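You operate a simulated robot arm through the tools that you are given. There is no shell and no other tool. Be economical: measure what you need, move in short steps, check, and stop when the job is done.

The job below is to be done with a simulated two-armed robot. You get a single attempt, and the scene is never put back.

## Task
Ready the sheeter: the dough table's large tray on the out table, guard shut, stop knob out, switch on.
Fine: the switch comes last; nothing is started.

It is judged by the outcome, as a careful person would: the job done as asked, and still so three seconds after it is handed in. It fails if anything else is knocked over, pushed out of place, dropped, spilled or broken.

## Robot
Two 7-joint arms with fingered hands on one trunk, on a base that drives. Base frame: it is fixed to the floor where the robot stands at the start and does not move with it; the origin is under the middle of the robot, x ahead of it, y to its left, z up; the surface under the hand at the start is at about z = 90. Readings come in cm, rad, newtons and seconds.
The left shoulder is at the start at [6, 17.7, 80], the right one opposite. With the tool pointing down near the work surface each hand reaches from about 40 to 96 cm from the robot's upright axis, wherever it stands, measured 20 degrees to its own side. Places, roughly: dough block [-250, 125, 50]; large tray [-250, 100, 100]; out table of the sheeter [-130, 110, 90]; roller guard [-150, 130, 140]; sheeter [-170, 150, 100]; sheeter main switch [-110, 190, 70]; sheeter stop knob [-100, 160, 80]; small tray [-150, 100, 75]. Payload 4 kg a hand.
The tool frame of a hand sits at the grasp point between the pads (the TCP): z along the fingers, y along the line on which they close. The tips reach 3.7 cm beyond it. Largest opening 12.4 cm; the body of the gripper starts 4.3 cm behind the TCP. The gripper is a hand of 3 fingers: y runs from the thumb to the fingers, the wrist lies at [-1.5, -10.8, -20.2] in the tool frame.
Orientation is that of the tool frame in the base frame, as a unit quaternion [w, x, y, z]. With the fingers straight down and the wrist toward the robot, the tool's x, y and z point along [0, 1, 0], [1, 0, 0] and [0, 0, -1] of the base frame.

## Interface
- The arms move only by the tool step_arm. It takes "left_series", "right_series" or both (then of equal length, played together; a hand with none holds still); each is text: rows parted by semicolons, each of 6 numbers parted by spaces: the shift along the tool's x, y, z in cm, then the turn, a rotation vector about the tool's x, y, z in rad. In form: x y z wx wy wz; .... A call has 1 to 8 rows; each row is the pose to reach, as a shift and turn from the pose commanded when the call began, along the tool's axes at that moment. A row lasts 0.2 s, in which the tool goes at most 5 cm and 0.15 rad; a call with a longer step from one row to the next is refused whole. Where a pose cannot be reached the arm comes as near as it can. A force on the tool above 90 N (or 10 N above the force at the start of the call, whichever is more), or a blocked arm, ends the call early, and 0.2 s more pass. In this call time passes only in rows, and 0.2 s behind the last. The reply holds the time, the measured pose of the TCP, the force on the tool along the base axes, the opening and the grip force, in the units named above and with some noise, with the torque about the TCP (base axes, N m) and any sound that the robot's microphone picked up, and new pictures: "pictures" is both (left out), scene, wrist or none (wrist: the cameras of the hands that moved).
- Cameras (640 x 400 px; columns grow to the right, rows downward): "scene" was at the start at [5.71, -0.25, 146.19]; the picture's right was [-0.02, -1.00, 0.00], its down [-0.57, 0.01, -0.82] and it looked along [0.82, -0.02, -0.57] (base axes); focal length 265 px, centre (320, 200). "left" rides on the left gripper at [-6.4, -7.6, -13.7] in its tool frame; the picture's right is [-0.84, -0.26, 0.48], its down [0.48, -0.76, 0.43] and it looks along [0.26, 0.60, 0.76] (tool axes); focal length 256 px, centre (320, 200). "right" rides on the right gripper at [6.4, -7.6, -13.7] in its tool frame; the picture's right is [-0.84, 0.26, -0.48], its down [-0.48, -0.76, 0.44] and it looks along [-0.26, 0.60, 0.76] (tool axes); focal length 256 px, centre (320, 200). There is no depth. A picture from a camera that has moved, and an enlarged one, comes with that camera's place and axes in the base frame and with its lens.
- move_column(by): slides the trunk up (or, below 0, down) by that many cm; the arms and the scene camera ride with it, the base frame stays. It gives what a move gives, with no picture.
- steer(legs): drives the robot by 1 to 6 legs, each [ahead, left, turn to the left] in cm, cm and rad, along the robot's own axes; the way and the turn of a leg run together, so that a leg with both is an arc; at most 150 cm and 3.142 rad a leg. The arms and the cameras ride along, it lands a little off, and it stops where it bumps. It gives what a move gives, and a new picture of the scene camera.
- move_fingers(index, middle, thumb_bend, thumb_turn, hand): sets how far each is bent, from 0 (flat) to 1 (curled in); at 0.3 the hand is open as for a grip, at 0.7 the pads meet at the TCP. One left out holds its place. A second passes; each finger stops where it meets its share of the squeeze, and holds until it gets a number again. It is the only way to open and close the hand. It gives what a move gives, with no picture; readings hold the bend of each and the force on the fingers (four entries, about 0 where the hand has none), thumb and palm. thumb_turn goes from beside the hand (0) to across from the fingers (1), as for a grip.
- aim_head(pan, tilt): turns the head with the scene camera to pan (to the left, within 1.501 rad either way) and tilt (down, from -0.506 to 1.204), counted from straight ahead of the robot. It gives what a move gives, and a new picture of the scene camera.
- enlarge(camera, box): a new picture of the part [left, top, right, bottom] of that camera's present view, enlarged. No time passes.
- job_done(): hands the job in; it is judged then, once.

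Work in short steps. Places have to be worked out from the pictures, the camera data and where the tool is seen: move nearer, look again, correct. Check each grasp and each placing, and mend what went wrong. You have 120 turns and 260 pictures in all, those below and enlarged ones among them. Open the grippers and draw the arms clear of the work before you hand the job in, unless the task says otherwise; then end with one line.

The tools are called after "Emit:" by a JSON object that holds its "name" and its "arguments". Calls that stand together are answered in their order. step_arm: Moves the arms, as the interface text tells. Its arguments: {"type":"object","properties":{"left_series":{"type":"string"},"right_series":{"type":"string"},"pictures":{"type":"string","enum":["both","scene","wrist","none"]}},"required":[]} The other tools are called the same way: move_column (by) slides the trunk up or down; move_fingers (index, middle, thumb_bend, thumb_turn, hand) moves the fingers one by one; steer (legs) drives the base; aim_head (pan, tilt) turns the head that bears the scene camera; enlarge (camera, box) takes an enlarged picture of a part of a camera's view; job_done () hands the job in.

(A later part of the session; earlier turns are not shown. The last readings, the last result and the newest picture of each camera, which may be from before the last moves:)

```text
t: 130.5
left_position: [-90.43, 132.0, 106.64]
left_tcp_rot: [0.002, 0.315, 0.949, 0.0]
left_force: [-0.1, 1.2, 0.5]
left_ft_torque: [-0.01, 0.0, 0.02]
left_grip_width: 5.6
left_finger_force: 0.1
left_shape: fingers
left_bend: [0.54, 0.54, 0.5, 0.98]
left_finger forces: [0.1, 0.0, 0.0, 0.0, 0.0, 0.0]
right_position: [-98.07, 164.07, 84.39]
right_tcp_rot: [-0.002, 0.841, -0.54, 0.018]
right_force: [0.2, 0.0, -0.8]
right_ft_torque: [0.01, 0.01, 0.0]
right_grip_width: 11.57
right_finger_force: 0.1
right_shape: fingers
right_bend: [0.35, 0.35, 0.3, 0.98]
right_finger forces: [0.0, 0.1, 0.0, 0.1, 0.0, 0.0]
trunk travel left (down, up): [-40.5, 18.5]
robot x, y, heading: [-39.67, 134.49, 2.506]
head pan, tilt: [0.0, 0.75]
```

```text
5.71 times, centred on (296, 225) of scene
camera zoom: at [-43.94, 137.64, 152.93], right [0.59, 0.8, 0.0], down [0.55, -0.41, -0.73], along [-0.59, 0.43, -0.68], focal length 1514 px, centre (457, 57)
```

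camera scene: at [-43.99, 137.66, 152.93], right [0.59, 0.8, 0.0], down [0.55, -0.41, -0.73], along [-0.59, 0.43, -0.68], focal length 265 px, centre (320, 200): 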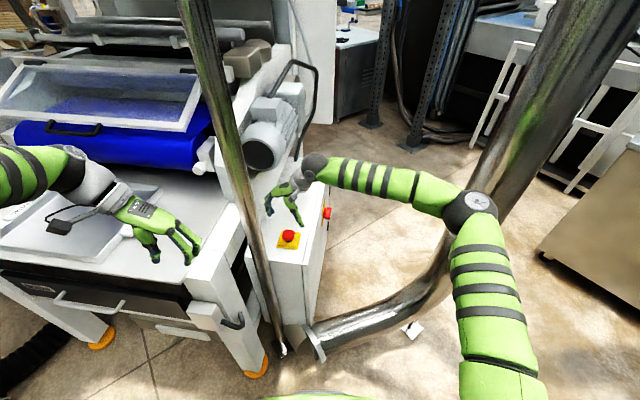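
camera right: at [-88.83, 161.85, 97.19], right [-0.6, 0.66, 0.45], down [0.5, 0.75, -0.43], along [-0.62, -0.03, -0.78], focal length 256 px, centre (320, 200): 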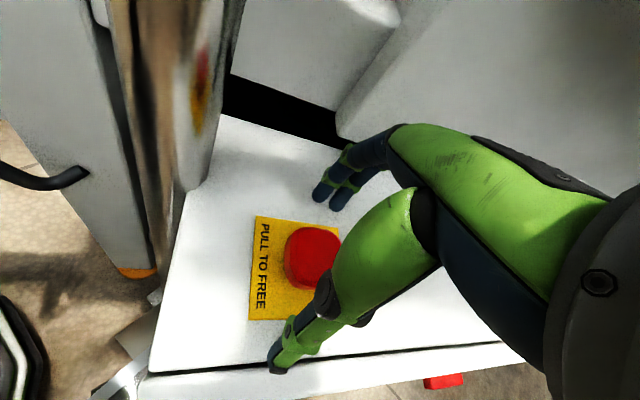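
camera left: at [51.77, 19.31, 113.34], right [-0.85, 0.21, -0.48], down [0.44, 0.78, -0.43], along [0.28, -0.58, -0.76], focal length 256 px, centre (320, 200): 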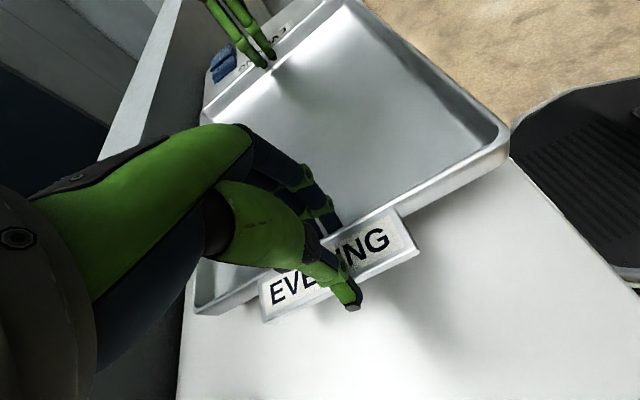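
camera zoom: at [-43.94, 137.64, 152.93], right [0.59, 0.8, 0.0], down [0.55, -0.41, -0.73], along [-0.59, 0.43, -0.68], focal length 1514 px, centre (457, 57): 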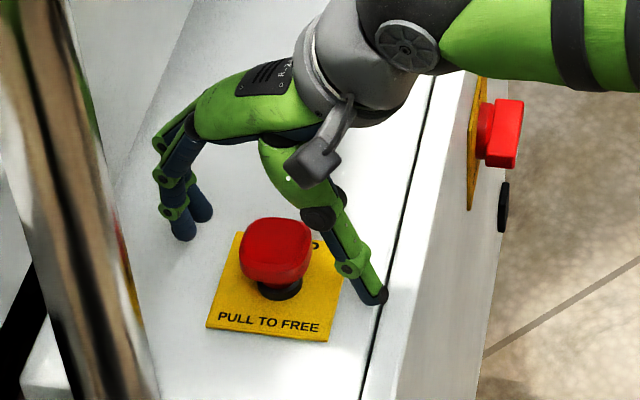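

The cap stands visibly higher and stays there. I pull once more to make sure it is at its stop.

Emit:
{"name": "step_arm", "arguments": {"right_series": "0 0 0.9 0 0 0", "pictures": "none"}}

Emit:
{"name": "move_fingers", "arguments": {"hand": "right", "index": 0.8, "middle": 0.8, "thumb_bend": 0.8}}

Emit:
{"name": "step_arm", "arguments": {"right_series": "0 0 -0.4 0 0 0; 0 0 -0.8 0 0 0; 0 0 -1.2 0 0 0; 0 0 -1.5 0 0 0", "pictures": "none"}}

Emit:
{"name": "move_fingers", "arguments": {"hand": "right", "index": 0.35, "middle": 0.35, "thumb_bend": 0.3}}

Emit:
{"name": "enlarge", "arguments": {"camera": "scene", "box": [240, 190, 352, 260]}}

```text
t: 130.9
left_position: [-90.53, 132.0, 106.63]
left_tcp_rot: [0.003, 0.314, 0.949, 0.0]
left_force: [0.3, 0.4, -0.5]
left_ft_torque: [-0.03, 0.0, -0.02]
left_grip_width: 5.58
left_finger_force: 0.1
left_shape: fingers
left_bend: [0.54, 0.54, 0.5, 0.98]
left_finger forces: [0.0, 0.1, 0.0, 0.0, 0.0, 0.1]
right_position: [-98.07, 164.05, 83.39]
right_tcp_rot: [-0.003, 0.841, -0.54, 0.017]
right_force: [-0.2, 0.1, -0.3]
right_ft_torque: [0.0, 0.02, 0.03]
right_grip_width: 11.57
right_finger_force: 0.1
right_shape: fingers
right_bend: [0.35, 0.35, 0.3, 0.98]
right_finger forces: [0.1, 0.0, 0.0, 0.0, 0.0, 0.0]
trunk travel left (down, up): [-40.5, 18.5]
robot x, y, heading: [-39.52, 134.82, 2.504]
head pan, tilt: [0.0, 0.75]
```

```text
t: 131.9
left_position: [-90.29, 132.1, 106.57]
left_tcp_rot: [0.003, 0.314, 0.949, -0.001]
left_force: [-0.6, 0.2, -0.3]
left_ft_torque: [0.02, 0.01, 0.03]
left_grip_width: 5.59
left_finger_force: 0.0
left_shape: fingers
left_bend: [0.54, 0.54, 0.5, 0.98]
left_finger forces: [0.0, 0.0, 0.0, 0.0, 0.1, 0.1]
right_position: [-97.98, 163.95, 83.28]
right_tcp_rot: [-0.004, 0.841, -0.54, 0.019]
right_force: [16.2, 1.3, -9.2]
right_ft_torque: [0.07, -0.31, 0.0]
right_grip_width: 4.02
right_finger_force: 35.0
right_shape: fingers
right_bend: [0.64, 0.66, 0.54, 1.0]
right_finger forces: [15.7, 16.5, 0.0, 0.1, 37.6, 0.0]
trunk travel left (down, up): [-40.5, 18.5]
robot x, y, heading: [-39.44, 134.33, 2.503]
head pan, tilt: [0.0, 0.75]
```

```text
t: 132.9
left_position: [-90.7, 132.08, 106.38]
left_tcp_rot: [0.003, 0.314, 0.949, -0.001]
left_force: [0.2, 0.3, 0.1]
left_ft_torque: [0.05, -0.02, 0.02]
left_grip_width: 5.59
left_finger_force: 0.1
left_shape: fingers
left_bend: [0.54, 0.54, 0.5, 0.98]
left_finger forces: [0.1, 0.0, 0.0, 0.1, 0.0, 0.0]
right_position: [-97.9, 164.01, 83.84]
right_tcp_rot: [-0.009, 0.842, -0.539, 0.024]
right_force: [13.6, -9.4, -61.3]
right_ft_torque: [0.34, -1.29, 0.1]
right_grip_width: 4.01
right_finger_force: 42.0
right_shape: fingers
right_bend: [0.63, 0.66, 0.55, 1.0]
right_finger forces: [29.8, 33.3, 0.1, 0.1, 21.1, 0.1]
trunk travel left (down, up): [-40.5, 18.5]
robot x, y, heading: [-39.74, 134.92, 2.502]
head pan, tilt: [0.0, 0.75]
```

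```text
t: 133.9
left_position: [-90.4, 132.06, 106.55]
left_tcp_rot: [0.003, 0.314, 0.95, 0.0]
left_force: [-0.9, 0.1, -0.5]
left_ft_torque: [0.01, 0.0, 0.02]
left_grip_width: 5.61
left_finger_force: 0.3
left_shape: fingers
left_bend: [0.54, 0.54, 0.5, 0.98]
left_finger forces: [0.0, 0.1, 0.1, 0.0, 0.1, 0.0]
right_position: [-98.14, 163.97, 84.89]
right_tcp_rot: [-0.003, 0.842, -0.539, 0.017]
right_force: [0.6, 0.3, 0.7]
right_ft_torque: [0.01, -0.01, -0.01]
right_grip_width: 11.57
right_finger_force: 0.1
right_shape: fingers
right_bend: [0.35, 0.35, 0.3, 0.98]
right_finger forces: [0.0, 0.1, 0.0, 0.0, 0.0, 0.0]
trunk travel left (down, up): [-40.5, 18.5]
robot x, y, heading: [-39.36, 134.23, 2.5]
head pan, tilt: [0.0, 0.75]
```

```text
5.71 times, centred on (296, 225) of scene
camera zoom: at [-43.94, 137.64, 152.93], right [0.59, 0.8, 0.0], down [0.55, -0.41, -0.73], along [-0.59, 0.43, -0.68], focal length 1514 px, centre (457, 57)
```

zoom: 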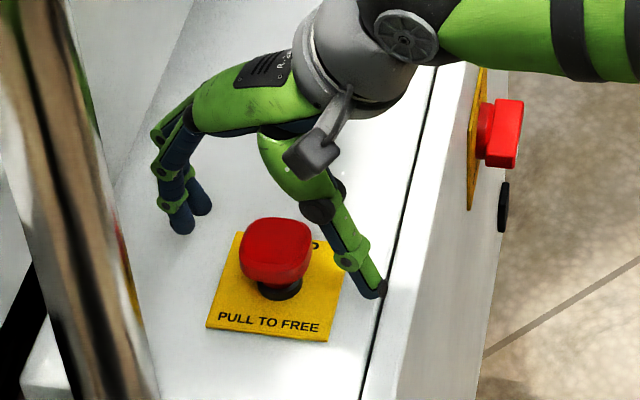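

The knob is out and at its stop. Now the switch: I raise the hand, shift it right, and reposition the base a little left so the arm clears the pipe.

Emit:
{"name": "move_column", "arguments": {"by": 18}}

Emit:
{"name": "step_arm", "arguments": {"right_series": "-2 -3.5 0 0 0 0; -4 -7 0 0 0 0; -5.7 -10.5 0 0 0 0", "pictures": "none"}}

Emit:
{"name": "steer", "arguments": {"legs": [[-4, 10, 0], [4, 10, -0.2]]}}

```text
t: 135.9
left_position: [-90.34, 132.0, 124.54]
left_tcp_rot: [0.003, 0.314, 0.95, -0.001]
left_force: [-0.1, -0.2, -0.6]
left_ft_torque: [0.02, 0.06, 0.0]
left_grip_width: 5.57
left_finger_force: 0.1
left_shape: fingers
left_bend: [0.54, 0.54, 0.5, 0.98]
left_finger forces: [0.1, 0.0, 0.1, 0.0, 0.0, 0.0]
right_position: [-98.11, 164.02, 102.86]
right_tcp_rot: [-0.002, 0.842, -0.54, 0.017]
right_force: [0.4, 1.0, 0.2]
right_ft_torque: [-0.05, 0.02, -0.03]
right_grip_width: 11.56
right_finger_force: 0.2
right_shape: fingers
right_bend: [0.35, 0.35, 0.3, 0.98]
right_finger forces: [0.1, 0.0, 0.0, 0.0, 0.0, 0.1]
trunk travel left (down, up): [-58.5, 0.5]
robot x, y, heading: [-39.21, 134.54, 2.504]
head pan, tilt: [0.0, 0.75]
```

```text
t: 136.7
left_position: [-90.43, 132.04, 124.58]
left_tcp_rot: [0.002, 0.315, 0.949, -0.001]
left_force: [-0.8, 0.1, -0.6]
left_ft_torque: [-0.05, 0.02, 0.04]
left_grip_width: 5.59
left_finger_force: 0.1
left_shape: fingers
left_bend: [0.54, 0.54, 0.5, 0.98]
left_finger forces: [0.1, 0.1, 0.1, 0.1, 0.0, 0.0]
right_position: [-95.08, 168.21, 102.97]
right_tcp_rot: [-0.002, 0.842, -0.54, 0.018]
right_force: [-0.5, 0.5, -0.8]
right_ft_torque: [0.03, 0.06, 0.0]
right_grip_width: 11.57
right_finger_force: 0.0
right_shape: fingers
right_bend: [0.35, 0.35, 0.3, 0.98]
right_finger forces: [0.0, 0.0, 0.1, 0.1, 0.0, 0.1]
right hand out of reach, approached as far as the arm can: row 2, 3
trunk travel left (down, up): [-58.5, 0.5]
robot x, y, heading: [-39.62, 134.49, 2.504]
head pan, tilt: [0.0, 0.75]
```

```text
t: 138.7
left_position: [-102.02, 127.0, 124.59]
left_tcp_rot: [0.002, 0.408, 0.913, 0.0]
left_force: [0.3, -0.3, 0.0]
left_ft_torque: [-0.04, -0.03, 0.0]
left_grip_width: 5.58
left_finger_force: 0.0
left_shape: fingers
left_bend: [0.54, 0.54, 0.5, 0.98]
left_finger forces: [0.0, 0.1, 0.0, 0.1, 0.0, 0.1]
right_position: [-99.35, 163.56, 102.99]
right_tcp_rot: [-0.001, 0.783, -0.621, 0.017]
right_force: [11.3, -7.0, 3.6]
right_ft_torque: [0.14, 0.54, 0.59]
right_grip_width: 11.56
right_finger_force: 6.5
right_shape: fingers
right_bend: [0.35, 0.37, 0.3, 0.98]
right_finger forces: [0.0, 13.0, 0.0, 0.0, 0.0, 0.0]
trunk travel left (down, up): [-58.5, 0.5]
robot x, y, heading: [-51.68, 119.81, 2.302]
head pan, tilt: [0.0, 0.75]
camera scene: at [-55.32, 123.2, 170.95], right [0.74, 0.67, 0.0], down [0.46, -0.51, -0.73], along [-0.49, 0.54, -0.68], focal length 265 px, centre (320, 200)
```

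scene: 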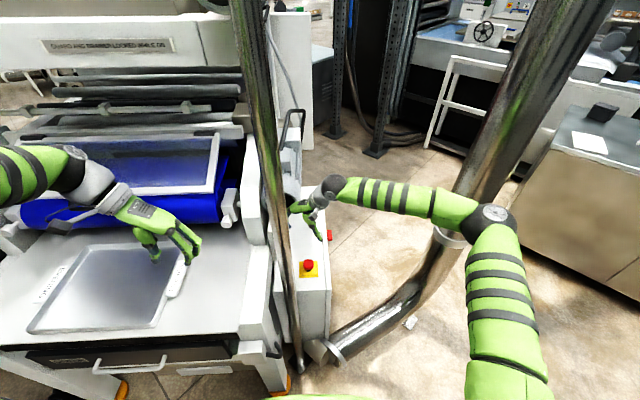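

A finger touches something near the motor (13 N). I pull the hand back from it and turn the wrist back to its natural yaw.

Emit:
{"name": "step_arm", "arguments": {"right_series": "0 -2 -1 0 0 0; 0 -4 -2 0 0 0.13; -1 -6 -3 0 0 0.27; -2 -7 -3 0 0 0.41; -3 -8 -3 0 0 0.55; -4 -9 -3 0 0 0.69; -5 -10 -3 0 0 0.83; -6 -11 -3 0 0 0.97", "pictures": "both"}}

```text
t: 140.5
left_position: [-102.17, 127.19, 124.53]
left_tcp_rot: [0.002, 0.408, 0.913, -0.001]
left_force: [0.4, 0.5, 0.3]
left_ft_torque: [0.03, 0.01, 0.0]
left_grip_width: 5.58
left_finger_force: 0.1
left_shape: fingers
left_bend: [0.54, 0.54, 0.5, 0.98]
left_finger forces: [0.0, 0.0, 0.0, 0.0, 0.0, 0.0]
right_position: [-90.13, 172.08, 106.08]
right_tcp_rot: [0.009, -0.402, 0.915, -0.016]
right_force: [0.0, -0.9, 0.8]
right_ft_torque: [0.01, 0.0, 0.02]
right_grip_width: 11.58
right_finger_force: 0.1
right_shape: fingers
right_bend: [0.35, 0.35, 0.3, 0.98]
right_finger forces: [0.0, 0.0, 0.0, 0.0, 0.1, 0.1]
trunk travel left (down, up): [-58.5, 0.5]
robot x, y, heading: [-52.01, 119.6, 2.306]
head pan, tilt: [0.0, 0.75]
camera scene: at [-55.41, 123.38, 170.93], right [0.74, 0.67, 0.0], down [0.46, -0.51, -0.73], along [-0.49, 0.54, -0.68], focal length 265 px, centre (320, 200)
camera right: at [-89.15, 162.73, 119.93], right [0.36, 0.8, 0.48], down [0.9, -0.17, -0.41], along [-0.25, 0.58, -0.78], focal length 256 px, centre (320, 200)
```

scene: 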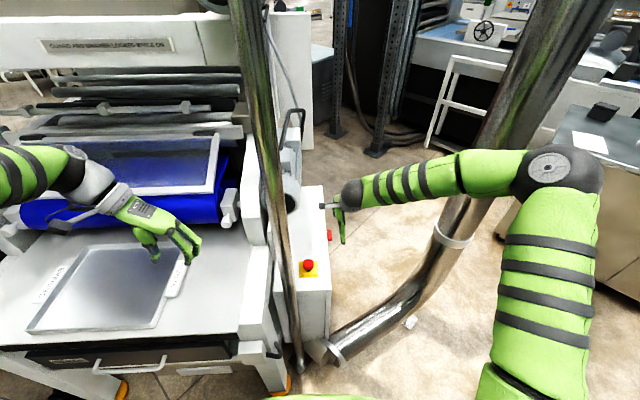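
right: 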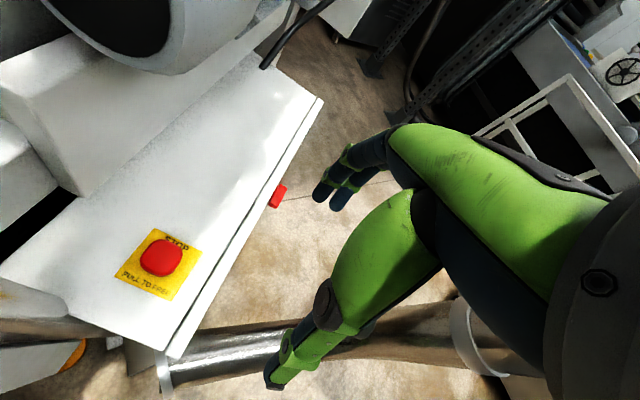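

The hand is clear. I swing its yaw so the wrist camera looks back at the box's right face.

Emit:
{"name": "step_arm", "arguments": {"right_series": "-1 0 0 0 0 -0.14; -2 0 0 0 0 -0.28; -3 0 0 0 0 -0.42; -4 0 0 0 0 -0.56; -5 0 0 0 0 -0.7; -6 0 0 0 0 -0.84; -7 0 0 0 0 -0.98; -8 0 0 0 0 -1.12", "pictures": "both"}}

```text
t: 142.3
left_position: [-102.09, 127.18, 124.59]
left_tcp_rot: [0.002, 0.408, 0.913, -0.001]
left_force: [-0.2, 0.4, -0.1]
left_ft_torque: [0.01, 0.01, -0.03]
left_grip_width: 5.61
left_finger_force: 0.0
left_shape: fingers
left_bend: [0.54, 0.54, 0.5, 0.98]
left_finger forces: [0.0, 0.0, 0.1, 0.0, 0.0, 0.1]
right_position: [-87.28, 174.38, 104.94]
right_tcp_rot: [-0.007, 0.722, -0.692, 0.029]
right_force: [-0.1, -0.4, 1.4]
right_ft_torque: [-0.01, 0.02, -0.02]
right_grip_width: 11.55
right_finger_force: 0.1
right_shape: fingers
right_bend: [0.35, 0.35, 0.3, 0.98]
right_finger forces: [0.0, 0.0, 0.0, 0.0, 0.0, 0.0]
right hand out of reach, approached as far as the arm can: row 6, 7, 8
trunk travel left (down, up): [-58.5, 0.5]
robot x, y, heading: [-51.62, 119.59, 2.304]
head pan, tilt: [0.0, 0.75]
camera scene: at [-55.4, 123.4, 170.93], right [0.74, 0.67, 0.0], down [0.46, -0.51, -0.73], along [-0.49, 0.54, -0.68], focal length 265 px, centre (320, 200)
camera right: at [-80.02, 168.76, 119.27], right [-0.32, 0.84, 0.44], down [0.76, 0.5, -0.41], along [-0.57, 0.21, -0.8], focal length 256 px, centre (320, 200)
```

scene: 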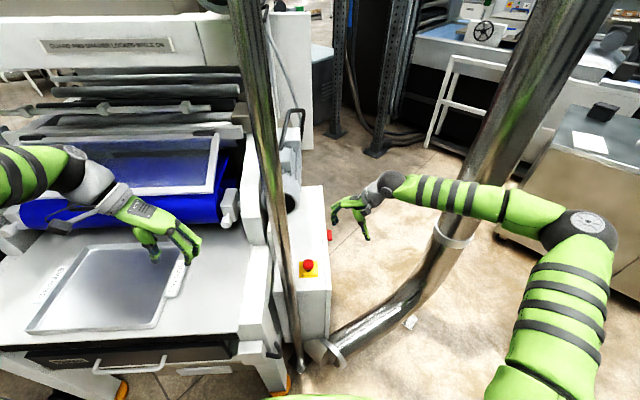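
right: 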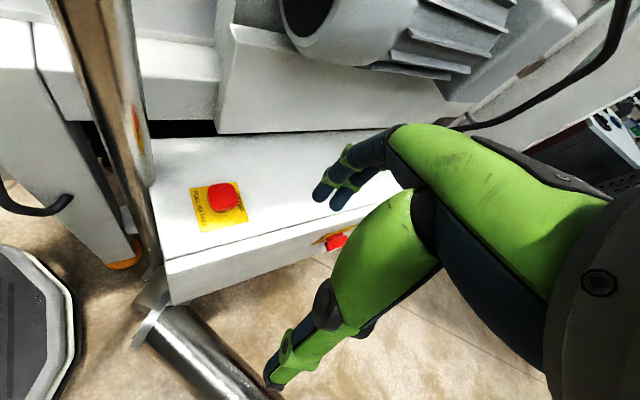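

The switch is just visible beside the hand; I zoom on it.

Emit:
{"name": "enlarge", "arguments": {"camera": "right", "box": [296, 220, 360, 260]}}

Emit:
{"name": "enlarge", "arguments": {"camera": "scene", "box": [312, 220, 344, 250]}}

```text
10.00 times, centred on (328, 240) of right
camera zoom: at [-80.02, 168.76, 119.27], right [-0.32, 0.84, 0.44], down [0.76, 0.5, -0.41], along [-0.57, 0.21, -0.8], focal length 2560 px, centre (240, -200)
```

zoom: 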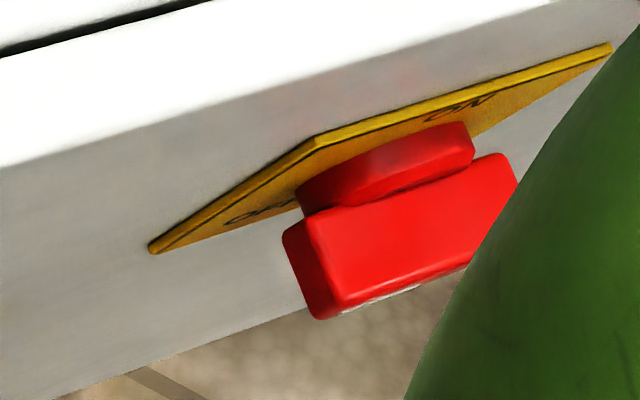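

```text
13.33 times, centred on (328, 235) of scene
camera zoom: at [-55.4, 123.4, 170.93], right [0.74, 0.67, 0.0], down [0.46, -0.51, -0.73], along [-0.49, 0.54, -0.68], focal length 3532 px, centre (213, -267)
```

zoom: 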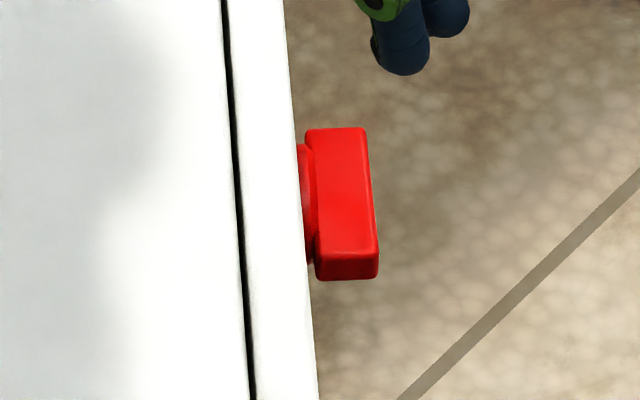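

The plate shows OFF toward the front and ON at the top; the bar now lies horizontal pointing at OFF. Turning to ON means front end up, far end down. I bring the hand to default yaw, pinch the fingers into a stylus, and drive slightly closer.

Emit:
{"name": "step_arm", "arguments": {"right_series": "0 0 0 0 0 0.14; 0 0 0 0 0 0.28; 0 0 0 0 0 0.42; 0 0 0 0 0 0.56; 0 0 0 0 0 0.7; 0 0 0 0 0 0.82", "pictures": "none"}}

Emit:
{"name": "move_fingers", "arguments": {"hand": "right", "index": 0.7, "middle": 0.7, "thumb_bend": 0.68, "thumb_turn": 1}}

Emit:
{"name": "steer", "arguments": {"legs": [[8, 0, 0]]}}

Emit:
{"name": "move_column", "arguments": {"by": -14}}

```text
t: 143.7
left_position: [-102.15, 127.19, 124.58]
left_tcp_rot: [0.003, 0.409, 0.913, -0.001]
left_force: [0.4, -0.4, -0.6]
left_ft_torque: [-0.01, 0.01, 0.01]
left_grip_width: 5.58
left_finger_force: 0.0
left_shape: fingers
left_bend: [0.54, 0.54, 0.5, 0.98]
left_finger forces: [0.1, 0.1, 0.0, 0.1, 0.0, 0.0]
right_position: [-87.2, 174.03, 104.97]
right_tcp_rot: [0.018, -0.386, 0.922, -0.023]
right_force: [-0.4, -0.2, 0.3]
right_ft_torque: [0.0, -0.01, 0.01]
right_grip_width: 11.57
right_finger_force: 0.0
right_shape: fingers
right_bend: [0.35, 0.35, 0.3, 0.98]
right_finger forces: [0.0, 0.1, 0.0, 0.0, 0.1, 0.0]
trunk travel left (down, up): [-58.5, 0.5]
robot x, y, heading: [-51.61, 119.32, 2.305]
head pan, tilt: [0.0, 0.75]
```

```text
t: 144.7
left_position: [-102.04, 127.21, 124.56]
left_tcp_rot: [0.002, 0.409, 0.913, -0.002]
left_force: [0.3, 0.0, 0.0]
left_ft_torque: [-0.03, 0.02, 0.0]
left_grip_width: 5.58
left_finger_force: 0.0
left_shape: fingers
left_bend: [0.54, 0.54, 0.5, 0.98]
left_finger forces: [0.0, 0.0, 0.0, 0.0, 0.1, 0.0]
right_position: [-87.24, 174.12, 105.03]
right_tcp_rot: [0.019, -0.386, 0.922, -0.022]
right_force: [0.8, 0.1, -1.2]
right_ft_torque: [0.04, 0.02, 0.01]
right_grip_width: 0.48
right_finger_force: 0.0
right_shape: fingers
right_bend: [0.7, 0.7, 0.68, 1.0]
right_finger forces: [0.0, 0.1, 0.1, 0.1, 0.1, 0.1]
trunk travel left (down, up): [-58.5, 0.5]
robot x, y, heading: [-51.58, 119.23, 2.306]
head pan, tilt: [0.0, 0.75]
```

```text
t: 145.8
left_position: [-107.54, 133.18, 124.49]
left_tcp_rot: [0.003, 0.409, 0.913, -0.002]
left_force: [-0.7, 0.0, 0.2]
left_ft_torque: [-0.01, 0.01, -0.03]
left_grip_width: 5.59
left_finger_force: 0.1
left_shape: fingers
left_bend: [0.54, 0.54, 0.5, 0.98]
left_finger forces: [0.0, 0.1, 0.1, 0.0, 0.1, 0.0]
right_position: [-92.66, 180.22, 104.86]
right_tcp_rot: [0.018, -0.385, 0.922, -0.024]
right_force: [-0.4, -0.2, 0.6]
right_ft_torque: [-0.05, -0.01, -0.04]
right_grip_width: 0.5
right_finger_force: 0.1
right_shape: fingers
right_bend: [0.7, 0.7, 0.68, 1.0]
right_finger forces: [0.0, 0.1, 0.0, 0.0, 0.0, 0.0]
trunk travel left (down, up): [-58.5, 0.5]
robot x, y, heading: [-57.27, 125.47, 2.302]
head pan, tilt: [0.0, 0.75]
camera scene: at [-60.88, 129.49, 170.92], right [0.74, 0.67, 0.0], down [0.46, -0.51, -0.73], along [-0.49, 0.54, -0.68], focal length 265 px, centre (320, 200)
```

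scene: 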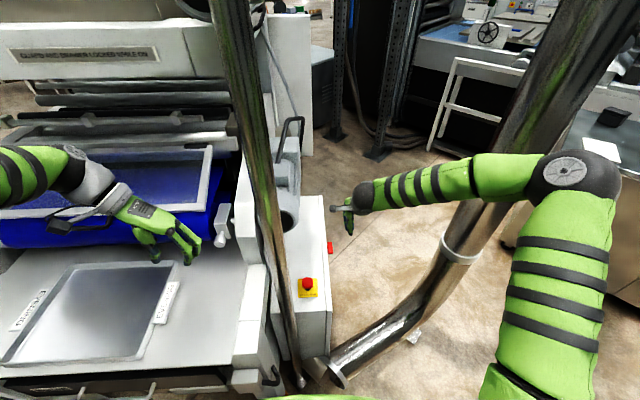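

```text
t: 147.4
left_position: [-107.45, 133.13, 110.59]
left_tcp_rot: [0.002, 0.409, 0.913, -0.001]
left_force: [-0.1, -1.0, 0.5]
left_ft_torque: [0.01, 0.0, 0.01]
left_grip_width: 5.58
left_finger_force: 0.0
left_shape: fingers
left_bend: [0.54, 0.54, 0.5, 0.98]
left_finger forces: [0.0, 0.0, 0.0, 0.0, 0.1, 0.0]
right_position: [-92.44, 180.06, 91.06]
right_tcp_rot: [0.018, -0.386, 0.922, -0.023]
right_force: [-0.6, 0.0, 0.6]
right_ft_torque: [-0.03, 0.01, 0.01]
right_grip_width: 0.49
right_finger_force: 0.1
right_shape: fingers
right_bend: [0.7, 0.7, 0.68, 1.0]
right_finger forces: [0.0, 0.1, 0.0, 0.0, 0.1, 0.0]
trunk travel left (down, up): [-44.5, 14.5]
robot x, y, heading: [-57.29, 125.45, 2.304]
head pan, tilt: [0.0, 0.75]
```

I move the stylus deeper along the face to just beyond the switch's far end, still above it.

Emit:
{"name": "step_arm", "arguments": {"right_series": "0.5 4.5 0 0 0 0; 1 9 0 0 0 0; 1.5 13.5 0 0 0 0; 2 18 0 0 0 0; 2 20.5 2 0 0 0", "pictures": "both"}}

Emit:
{"name": "enlarge", "arguments": {"camera": "scene", "box": [296, 190, 376, 270]}}

```text
t: 148.6
left_position: [-107.47, 133.21, 110.52]
left_tcp_rot: [0.003, 0.408, 0.913, -0.001]
left_force: [-0.6, -0.3, 0.5]
left_ft_torque: [0.01, 0.01, 0.0]
left_grip_width: 5.6
left_finger_force: 0.1
left_shape: fingers
left_bend: [0.54, 0.54, 0.5, 0.98]
left_finger forces: [0.0, 0.1, 0.0, 0.0, 0.1, 0.0]
right_position: [-108.51, 193.05, 87.8]
right_tcp_rot: [0.019, -0.386, 0.922, -0.024]
right_force: [-0.2, 0.3, -0.3]
right_ft_torque: [0.0, 0.0, 0.03]
right_grip_width: 0.5
right_finger_force: 0.0
right_shape: fingers
right_bend: [0.7, 0.7, 0.68, 1.0]
right_finger forces: [0.0, 0.1, 0.0, 0.0, 0.0, 0.0]
trunk travel left (down, up): [-44.5, 14.5]
robot x, y, heading: [-56.9, 125.47, 2.303]
head pan, tilt: [0.0, 0.75]
camera scene: at [-60.77, 129.38, 156.93], right [0.74, 0.67, 0.0], down [0.46, -0.51, -0.73], along [-0.49, 0.54, -0.68], focal length 265 px, centre (320, 200)
camera right: at [-108.33, 183.72, 101.77], right [0.38, 0.79, 0.48], down [0.9, -0.2, -0.38], along [-0.21, 0.58, -0.79], focal length 256 px, centre (320, 200)
```

scene: 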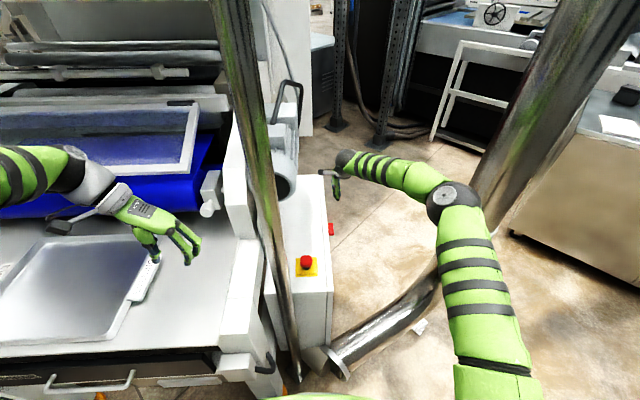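
right: 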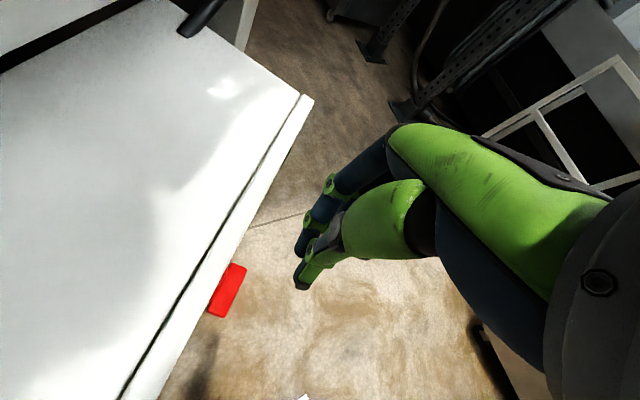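

```text
5.00 times, centred on (336, 230) of scene
camera zoom: at [-60.77, 129.38, 156.93], right [0.74, 0.67, 0.0], down [0.46, -0.51, -0.73], along [-0.49, 0.54, -0.68], focal length 1325 px, centre (240, 50)
```

zoom: 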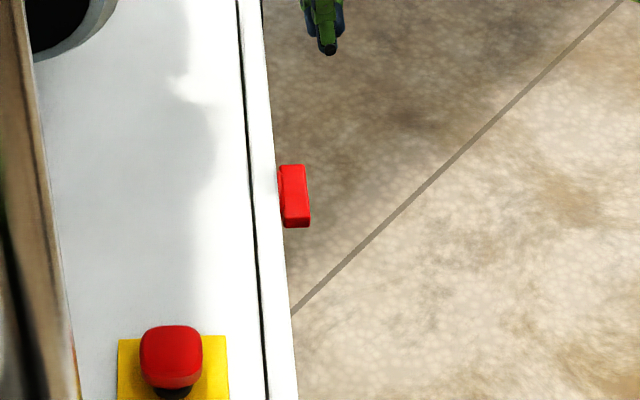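

Refined bar centre ≈ [-109, 190.3, 67], about 6 cm long. I shift to over its far end and descend to just above it.

Emit:
{"name": "step_arm", "arguments": {"right_series": "0.8 0.7 0 0 0 0; 1.6 1.2 3 0 0 0; 1.6 1.2 6.5 0 0 0; 1.6 1.2 10 0 0 0; 1.6 1.2 13.5 0 0 0", "pictures": "wrist"}}

Emit:
{"name": "enlarge", "arguments": {"camera": "scene", "box": [304, 190, 368, 260]}}

Emit:
{"name": "enlarge", "arguments": {"camera": "right", "box": [200, 180, 400, 360]}}

```text
t: 149.8
left_position: [-107.51, 133.16, 110.5]
left_tcp_rot: [0.004, 0.409, 0.913, -0.001]
left_force: [0.5, 0.2, 0.3]
left_ft_torque: [-0.04, 0.03, 0.01]
left_grip_width: 5.58
left_finger_force: 0.1
left_shape: fingers
left_bend: [0.54, 0.54, 0.5, 0.98]
left_finger forces: [0.0, 0.0, 0.1, 0.1, 0.1, 0.0]
right_position: [-109.78, 192.28, 74.13]
right_tcp_rot: [0.018, -0.386, 0.922, -0.023]
right_force: [-0.2, 1.0, -0.3]
right_ft_torque: [-0.01, 0.02, 0.01]
right_grip_width: 0.46
right_finger_force: 0.1
right_shape: fingers
right_bend: [0.7, 0.7, 0.68, 1.0]
right_finger forces: [0.0, 0.0, 0.0, 0.1, 0.1, 0.0]
trunk travel left (down, up): [-44.5, 14.5]
robot x, y, heading: [-57.3, 125.41, 2.298]
head pan, tilt: [0.0, 0.75]
camera right: at [-109.48, 182.99, 88.17], right [0.38, 0.79, 0.48], down [0.9, -0.2, -0.38], along [-0.21, 0.58, -0.79], focal length 256 px, centre (320, 200)
```

right: 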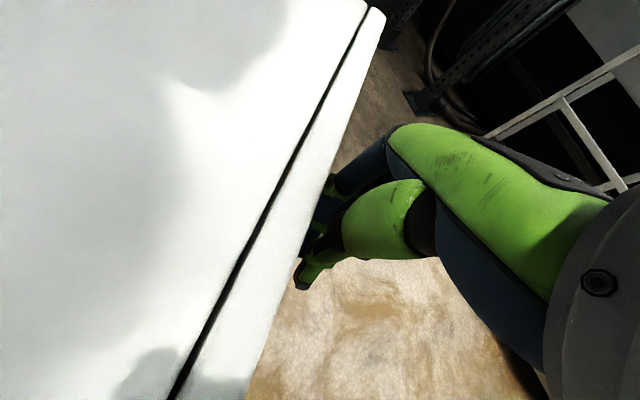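

```text
5.71 times, centred on (336, 225) of scene
camera zoom: at [-60.76, 129.36, 156.93], right [0.74, 0.67, 0.0], down [0.46, -0.51, -0.73], along [-0.49, 0.54, -0.68], focal length 1514 px, centre (229, 57)
```

zoom: 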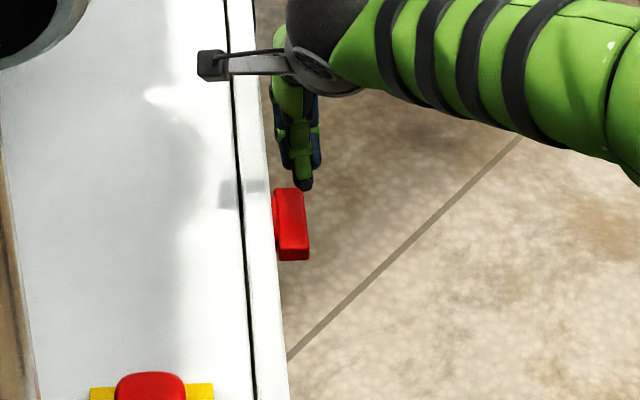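

```text
2.22 times, centred on (300, 270) of right
camera zoom: at [-109.48, 182.99, 88.17], right [0.38, 0.79, 0.48], down [0.9, -0.2, -0.38], along [-0.21, 0.58, -0.79], focal length 569 px, centre (364, 44)
```

zoom: 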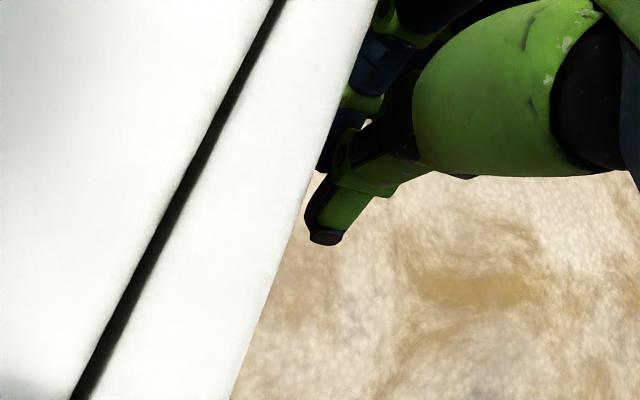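

The thumb tip is above the bar near its middle; I need it ~2 cm deeper, over the far end, then press down.

Emit:
{"name": "step_arm", "arguments": {"right_series": "0 1 0 0 0 0; 0 2 0 0 0 0; 0 2 1 0 0 0; 0 2 2 0 0 0; 0 2 2.7 0 0 0; 0 2 3.4 0 0 0; 0 2 4.1 0 0 0", "pictures": "wrist"}}

Emit:
{"name": "enlarge", "arguments": {"camera": "scene", "box": [304, 190, 368, 260]}}

```text
t: 151.4
left_position: [-107.41, 133.18, 110.62]
left_tcp_rot: [0.003, 0.408, 0.913, -0.002]
left_force: [0.0, -0.8, 0.1]
left_ft_torque: [-0.01, 0.03, 0.0]
left_grip_width: 5.6
left_finger_force: 0.0
left_shape: fingers
left_bend: [0.54, 0.54, 0.5, 0.98]
left_finger forces: [0.1, 0.0, 0.0, 0.1, 0.0, 0.1]
right_position: [-110.9, 193.69, 70.21]
right_tcp_rot: [0.017, -0.386, 0.922, -0.022]
right_force: [-0.7, 0.6, 8.8]
right_ft_torque: [-0.06, -0.07, 0.01]
right_grip_width: 0.43
right_finger_force: 4.7
right_shape: fingers
right_bend: [0.7, 0.7, 0.69, 1.0]
right_finger forces: [0.0, 0.0, 0.0, 0.0, 9.3, 0.1]
trunk travel left (down, up): [-44.5, 14.5]
robot x, y, heading: [-57.31, 125.45, 2.3]
head pan, tilt: [0.0, 0.75]
camera right: at [-110.7, 184.26, 84.23], right [0.38, 0.79, 0.48], down [0.9, -0.2, -0.39], along [-0.21, 0.58, -0.79], focal length 256 px, centre (320, 200)
```

right: 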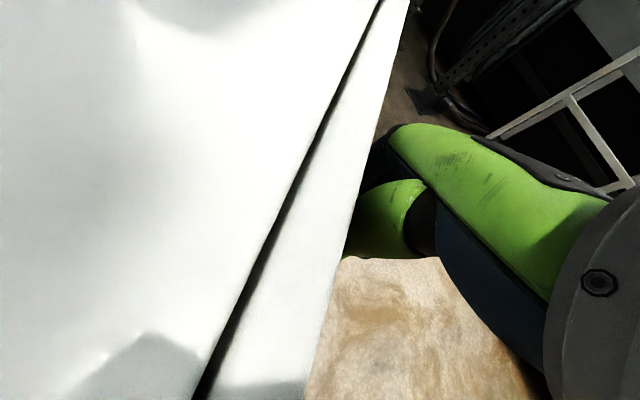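

```text
5.71 times, centred on (336, 225) of scene
camera zoom: at [-60.7, 129.27, 156.95], right [0.74, 0.67, 0.0], down [0.46, -0.51, -0.73], along [-0.49, 0.54, -0.68], focal length 1514 px, centre (229, 57)
```

zoom: 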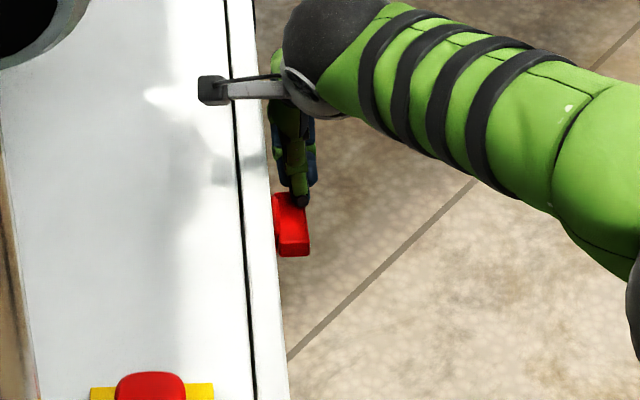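

The thumb is pressing the bar's far half (9 N) and it begins to tip. I press further down.

Emit:
{"name": "step_arm", "arguments": {"right_series": "0 0.2 0.5 0 0 0; 0 0.3 1 0 0 0; 0 0.3 1.5 0 0 0; 0 0.3 2 0 0 0; 0 0.2 2.5 0 0 0; 0 0 3 0 0 0", "pictures": "none"}}

Emit:
{"name": "enlarge", "arguments": {"camera": "scene", "box": [304, 190, 368, 260]}}

```text
t: 152.8
left_position: [-107.55, 133.1, 110.6]
left_tcp_rot: [0.003, 0.409, 0.913, -0.001]
left_force: [-0.2, -0.5, 0.8]
left_ft_torque: [-0.03, 0.03, 0.0]
left_grip_width: 5.59
left_finger_force: 0.1
left_shape: fingers
left_bend: [0.54, 0.54, 0.5, 0.98]
left_finger forces: [0.0, 0.0, 0.0, 0.1, 0.0, 0.0]
right_position: [-110.7, 193.53, 67.03]
right_tcp_rot: [0.018, -0.386, 0.922, -0.023]
right_force: [-1.2, 0.9, 0.9]
right_ft_torque: [0.01, 0.01, -0.02]
right_grip_width: 0.43
right_finger_force: 0.2
right_shape: fingers
right_bend: [0.7, 0.7, 0.68, 1.0]
right_finger forces: [0.0, 0.0, 0.0, 0.1, 1.3, 0.0]
trunk travel left (down, up): [-44.5, 14.5]
robot x, y, heading: [-57.1, 125.5, 2.303]
head pan, tilt: [0.0, 0.75]
```

```text
5.71 times, centred on (336, 225) of scene
camera zoom: at [-60.74, 129.34, 156.93], right [0.74, 0.67, 0.0], down [0.46, -0.51, -0.73], along [-0.49, 0.54, -0.68], focal length 1514 px, centre (229, 57)
```

zoom: 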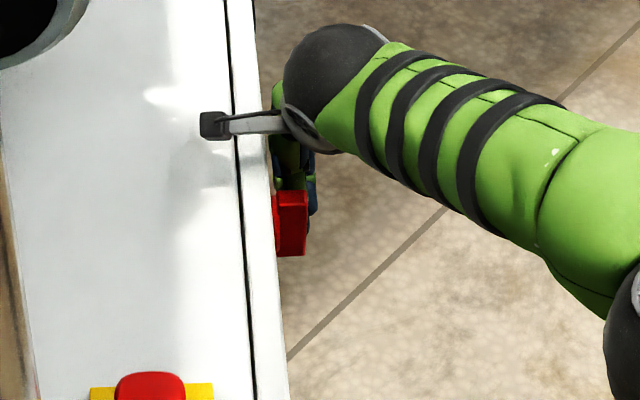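

The bar has swung nearly upright. I sweep slightly toward me to bring it fully to vertical, in small steps.

Emit:
{"name": "step_arm", "arguments": {"right_series": "0 -0.3 0.4 0 0 0; 0 -0.6 0.8 0 0 0; 0 -0.9 0.8 0 0 0", "pictures": "none"}}

Emit:
{"name": "enlarge", "arguments": {"camera": "scene", "box": [314, 205, 354, 245]}}

```text
t: 153.6
left_position: [-107.55, 133.24, 110.55]
left_tcp_rot: [0.003, 0.408, 0.913, -0.001]
left_force: [0.4, 0.1, 0.9]
left_ft_torque: [-0.02, 0.01, -0.01]
left_grip_width: 5.57
left_finger_force: 0.2
left_shape: fingers
left_bend: [0.54, 0.54, 0.5, 0.98]
left_finger forces: [0.0, 0.0, 0.0, 0.0, 0.0, 0.0]
right_position: [-109.92, 192.88, 66.21]
right_tcp_rot: [0.018, -0.385, 0.922, -0.022]
right_force: [-7.2, 6.8, 2.1]
right_ft_torque: [0.2, 0.27, -0.04]
right_grip_width: 0.0
right_finger_force: 5.8
right_shape: fingers
right_bend: [0.69, 0.7, 0.73, 1.0]
right_finger forces: [0.1, 0.0, 0.0, 0.0, 12.2, 0.0]
trunk travel left (down, up): [-44.5, 14.5]
robot x, y, heading: [-56.72, 125.46, 2.3]
head pan, tilt: [0.0, 0.75]
```

```text
10.00 times, centred on (334, 225) of scene
camera zoom: at [-60.78, 129.37, 156.93], right [0.74, 0.67, 0.0], down [0.46, -0.51, -0.73], along [-0.49, 0.54, -0.68], focal length 2649 px, centre (180, -50)
```

zoom: 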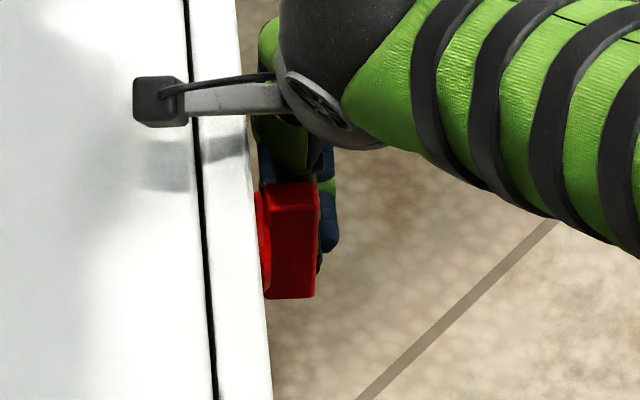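

The bar looks upright and resists at ~12 N. One small firmer nudge, then I withdraw and inspect.

Emit:
{"name": "step_arm", "arguments": {"right_series": "0 -0.3 0 0 0 0; 0 -0.6 0 0 0 0", "pictures": "none"}}

Emit:
{"name": "step_arm", "arguments": {"right_series": "0 1.5 0 0 0 0; 0 3 0 0 0 0; 0 3 -3 0 0 0; -1 3 -7 0 0 0; -1 3 -11 0 0 0; -2 1 -15 0 0 0; -3 -3 -19 0 0 0; -3 -7 -22 0 0 0", "pictures": "none"}}

Emit:
{"name": "enlarge", "arguments": {"camera": "scene", "box": [304, 195, 368, 265]}}

Emit:
{"name": "enlarge", "arguments": {"camera": "right", "box": [100, 150, 340, 390]}}

```text
t: 154.2
left_position: [-107.59, 133.24, 110.56]
left_tcp_rot: [0.003, 0.408, 0.913, -0.002]
left_force: [0.0, 0.1, 0.1]
left_ft_torque: [0.02, -0.02, -0.02]
left_grip_width: 5.59
left_finger_force: 0.0
left_shape: fingers
left_bend: [0.54, 0.54, 0.5, 0.98]
left_finger forces: [0.0, 0.0, 0.1, 0.0, 0.1, 0.0]
right_position: [-109.6, 192.68, 66.33]
right_tcp_rot: [0.018, -0.386, 0.922, -0.022]
right_force: [-17.5, 18.6, 2.5]
right_ft_torque: [-0.02, 0.05, -0.12]
right_grip_width: 0.0
right_finger_force: 16.2
right_shape: fingers
right_bend: [0.68, 0.69, 0.74, 1.0]
right_finger forces: [0.0, 0.0, 0.0, 0.0, 32.0, 0.1]
trunk travel left (down, up): [-44.5, 14.5]
robot x, y, heading: [-57.31, 125.53, 2.306]
head pan, tilt: [0.0, 0.75]
```

```text
refused: row 7 steps farther than a row can; nothing moved
```

```text
5.71 times, centred on (336, 230) of scene
camera zoom: at [-60.87, 129.46, 156.93], right [0.74, 0.67, 0.0], down [0.46, -0.51, -0.73], along [-0.49, 0.54, -0.68], focal length 1514 px, centre (229, 29)
```

zoom: 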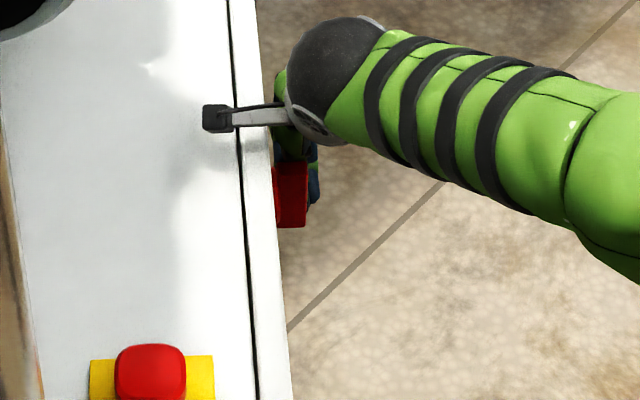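

```text
1.67 times, centred on (220, 270) of right
camera zoom: at [-109.45, 183.28, 80.32], right [0.38, 0.79, 0.48], down [0.9, -0.2, -0.39], along [-0.21, 0.58, -0.79], focal length 427 px, centre (487, 83)
```

zoom: 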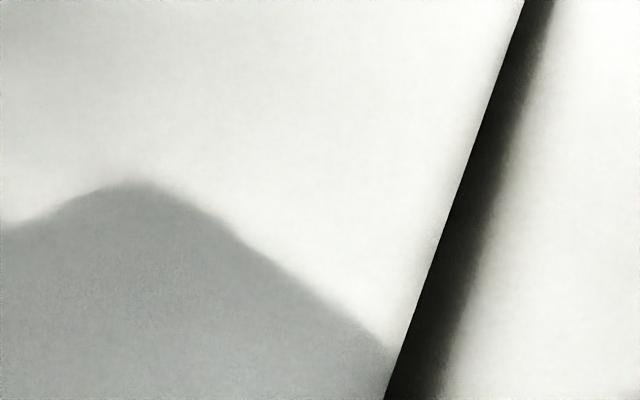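

At its stop (32 N). Now I withdraw the hand: away, then up, in smaller steps.

Emit:
{"name": "step_arm", "arguments": {"right_series": "0 1.5 0 0 0 0; 0 3 0 0 0 0; 0 3 -3 0 0 0; -1 3 -7 0 0 0; -1 3 -11 0 0 0; -2 2 -15 0 0 0; -3 0 -19 0 0 0; -3 -3 -22 0 0 0", "pictures": "none"}}

Emit:
{"name": "enlarge", "arguments": {"camera": "scene", "box": [304, 195, 368, 265]}}

Emit:
{"name": "enlarge", "arguments": {"camera": "right", "box": [100, 100, 340, 340]}}

```text
t: 156.0
left_position: [-107.44, 133.12, 110.68]
left_tcp_rot: [0.003, 0.408, 0.913, -0.001]
left_force: [0.2, -1.3, -0.1]
left_ft_torque: [0.02, 0.01, -0.02]
left_grip_width: 5.59
left_finger_force: 0.1
left_shape: fingers
left_bend: [0.54, 0.54, 0.5, 0.98]
left_finger forces: [0.0, 0.1, 0.0, 0.0, 0.0, 0.0]
right_position: [-106.5, 193.15, 88.55]
right_tcp_rot: [0.018, -0.386, 0.922, -0.023]
right_force: [-0.2, 0.0, 0.7]
right_ft_torque: [0.0, 0.05, 0.0]
right_grip_width: 0.45
right_finger_force: 0.1
right_shape: fingers
right_bend: [0.7, 0.7, 0.68, 1.0]
right_finger forces: [0.1, 0.0, 0.0, 0.1, 0.1, 0.0]
trunk travel left (down, up): [-44.5, 14.5]
robot x, y, heading: [-56.89, 125.45, 2.304]
head pan, tilt: [0.0, 0.75]
```

```text
5.71 times, centred on (336, 230) of scene
camera zoom: at [-60.69, 129.28, 156.92], right [0.74, 0.67, 0.0], down [0.46, -0.51, -0.73], along [-0.49, 0.54, -0.68], focal length 1514 px, centre (229, 29)
```

zoom: 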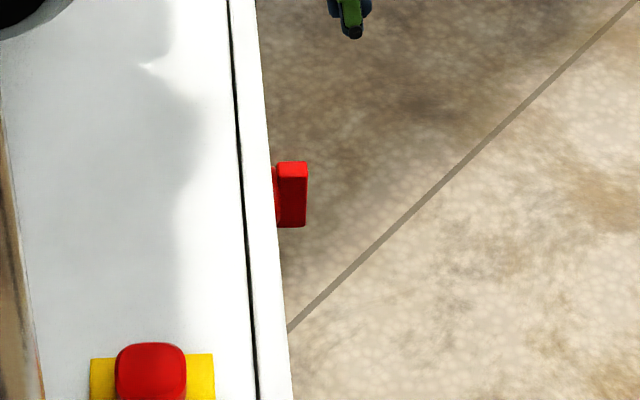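

```text
1.67 times, centred on (220, 220) of right
camera zoom: at [-106.33, 183.71, 102.57], right [0.38, 0.79, 0.48], down [0.9, -0.2, -0.38], along [-0.21, 0.58, -0.79], focal length 427 px, centre (487, 167)
```

zoom: 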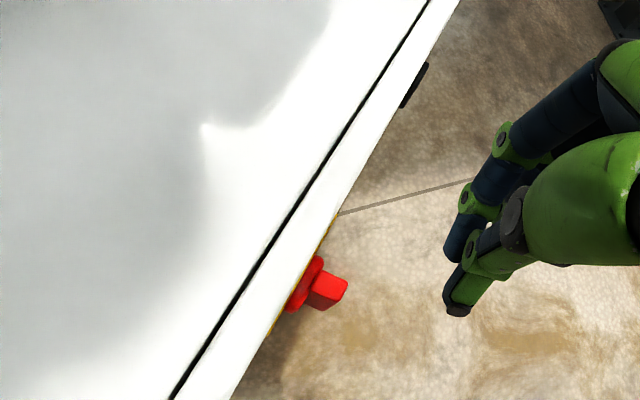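

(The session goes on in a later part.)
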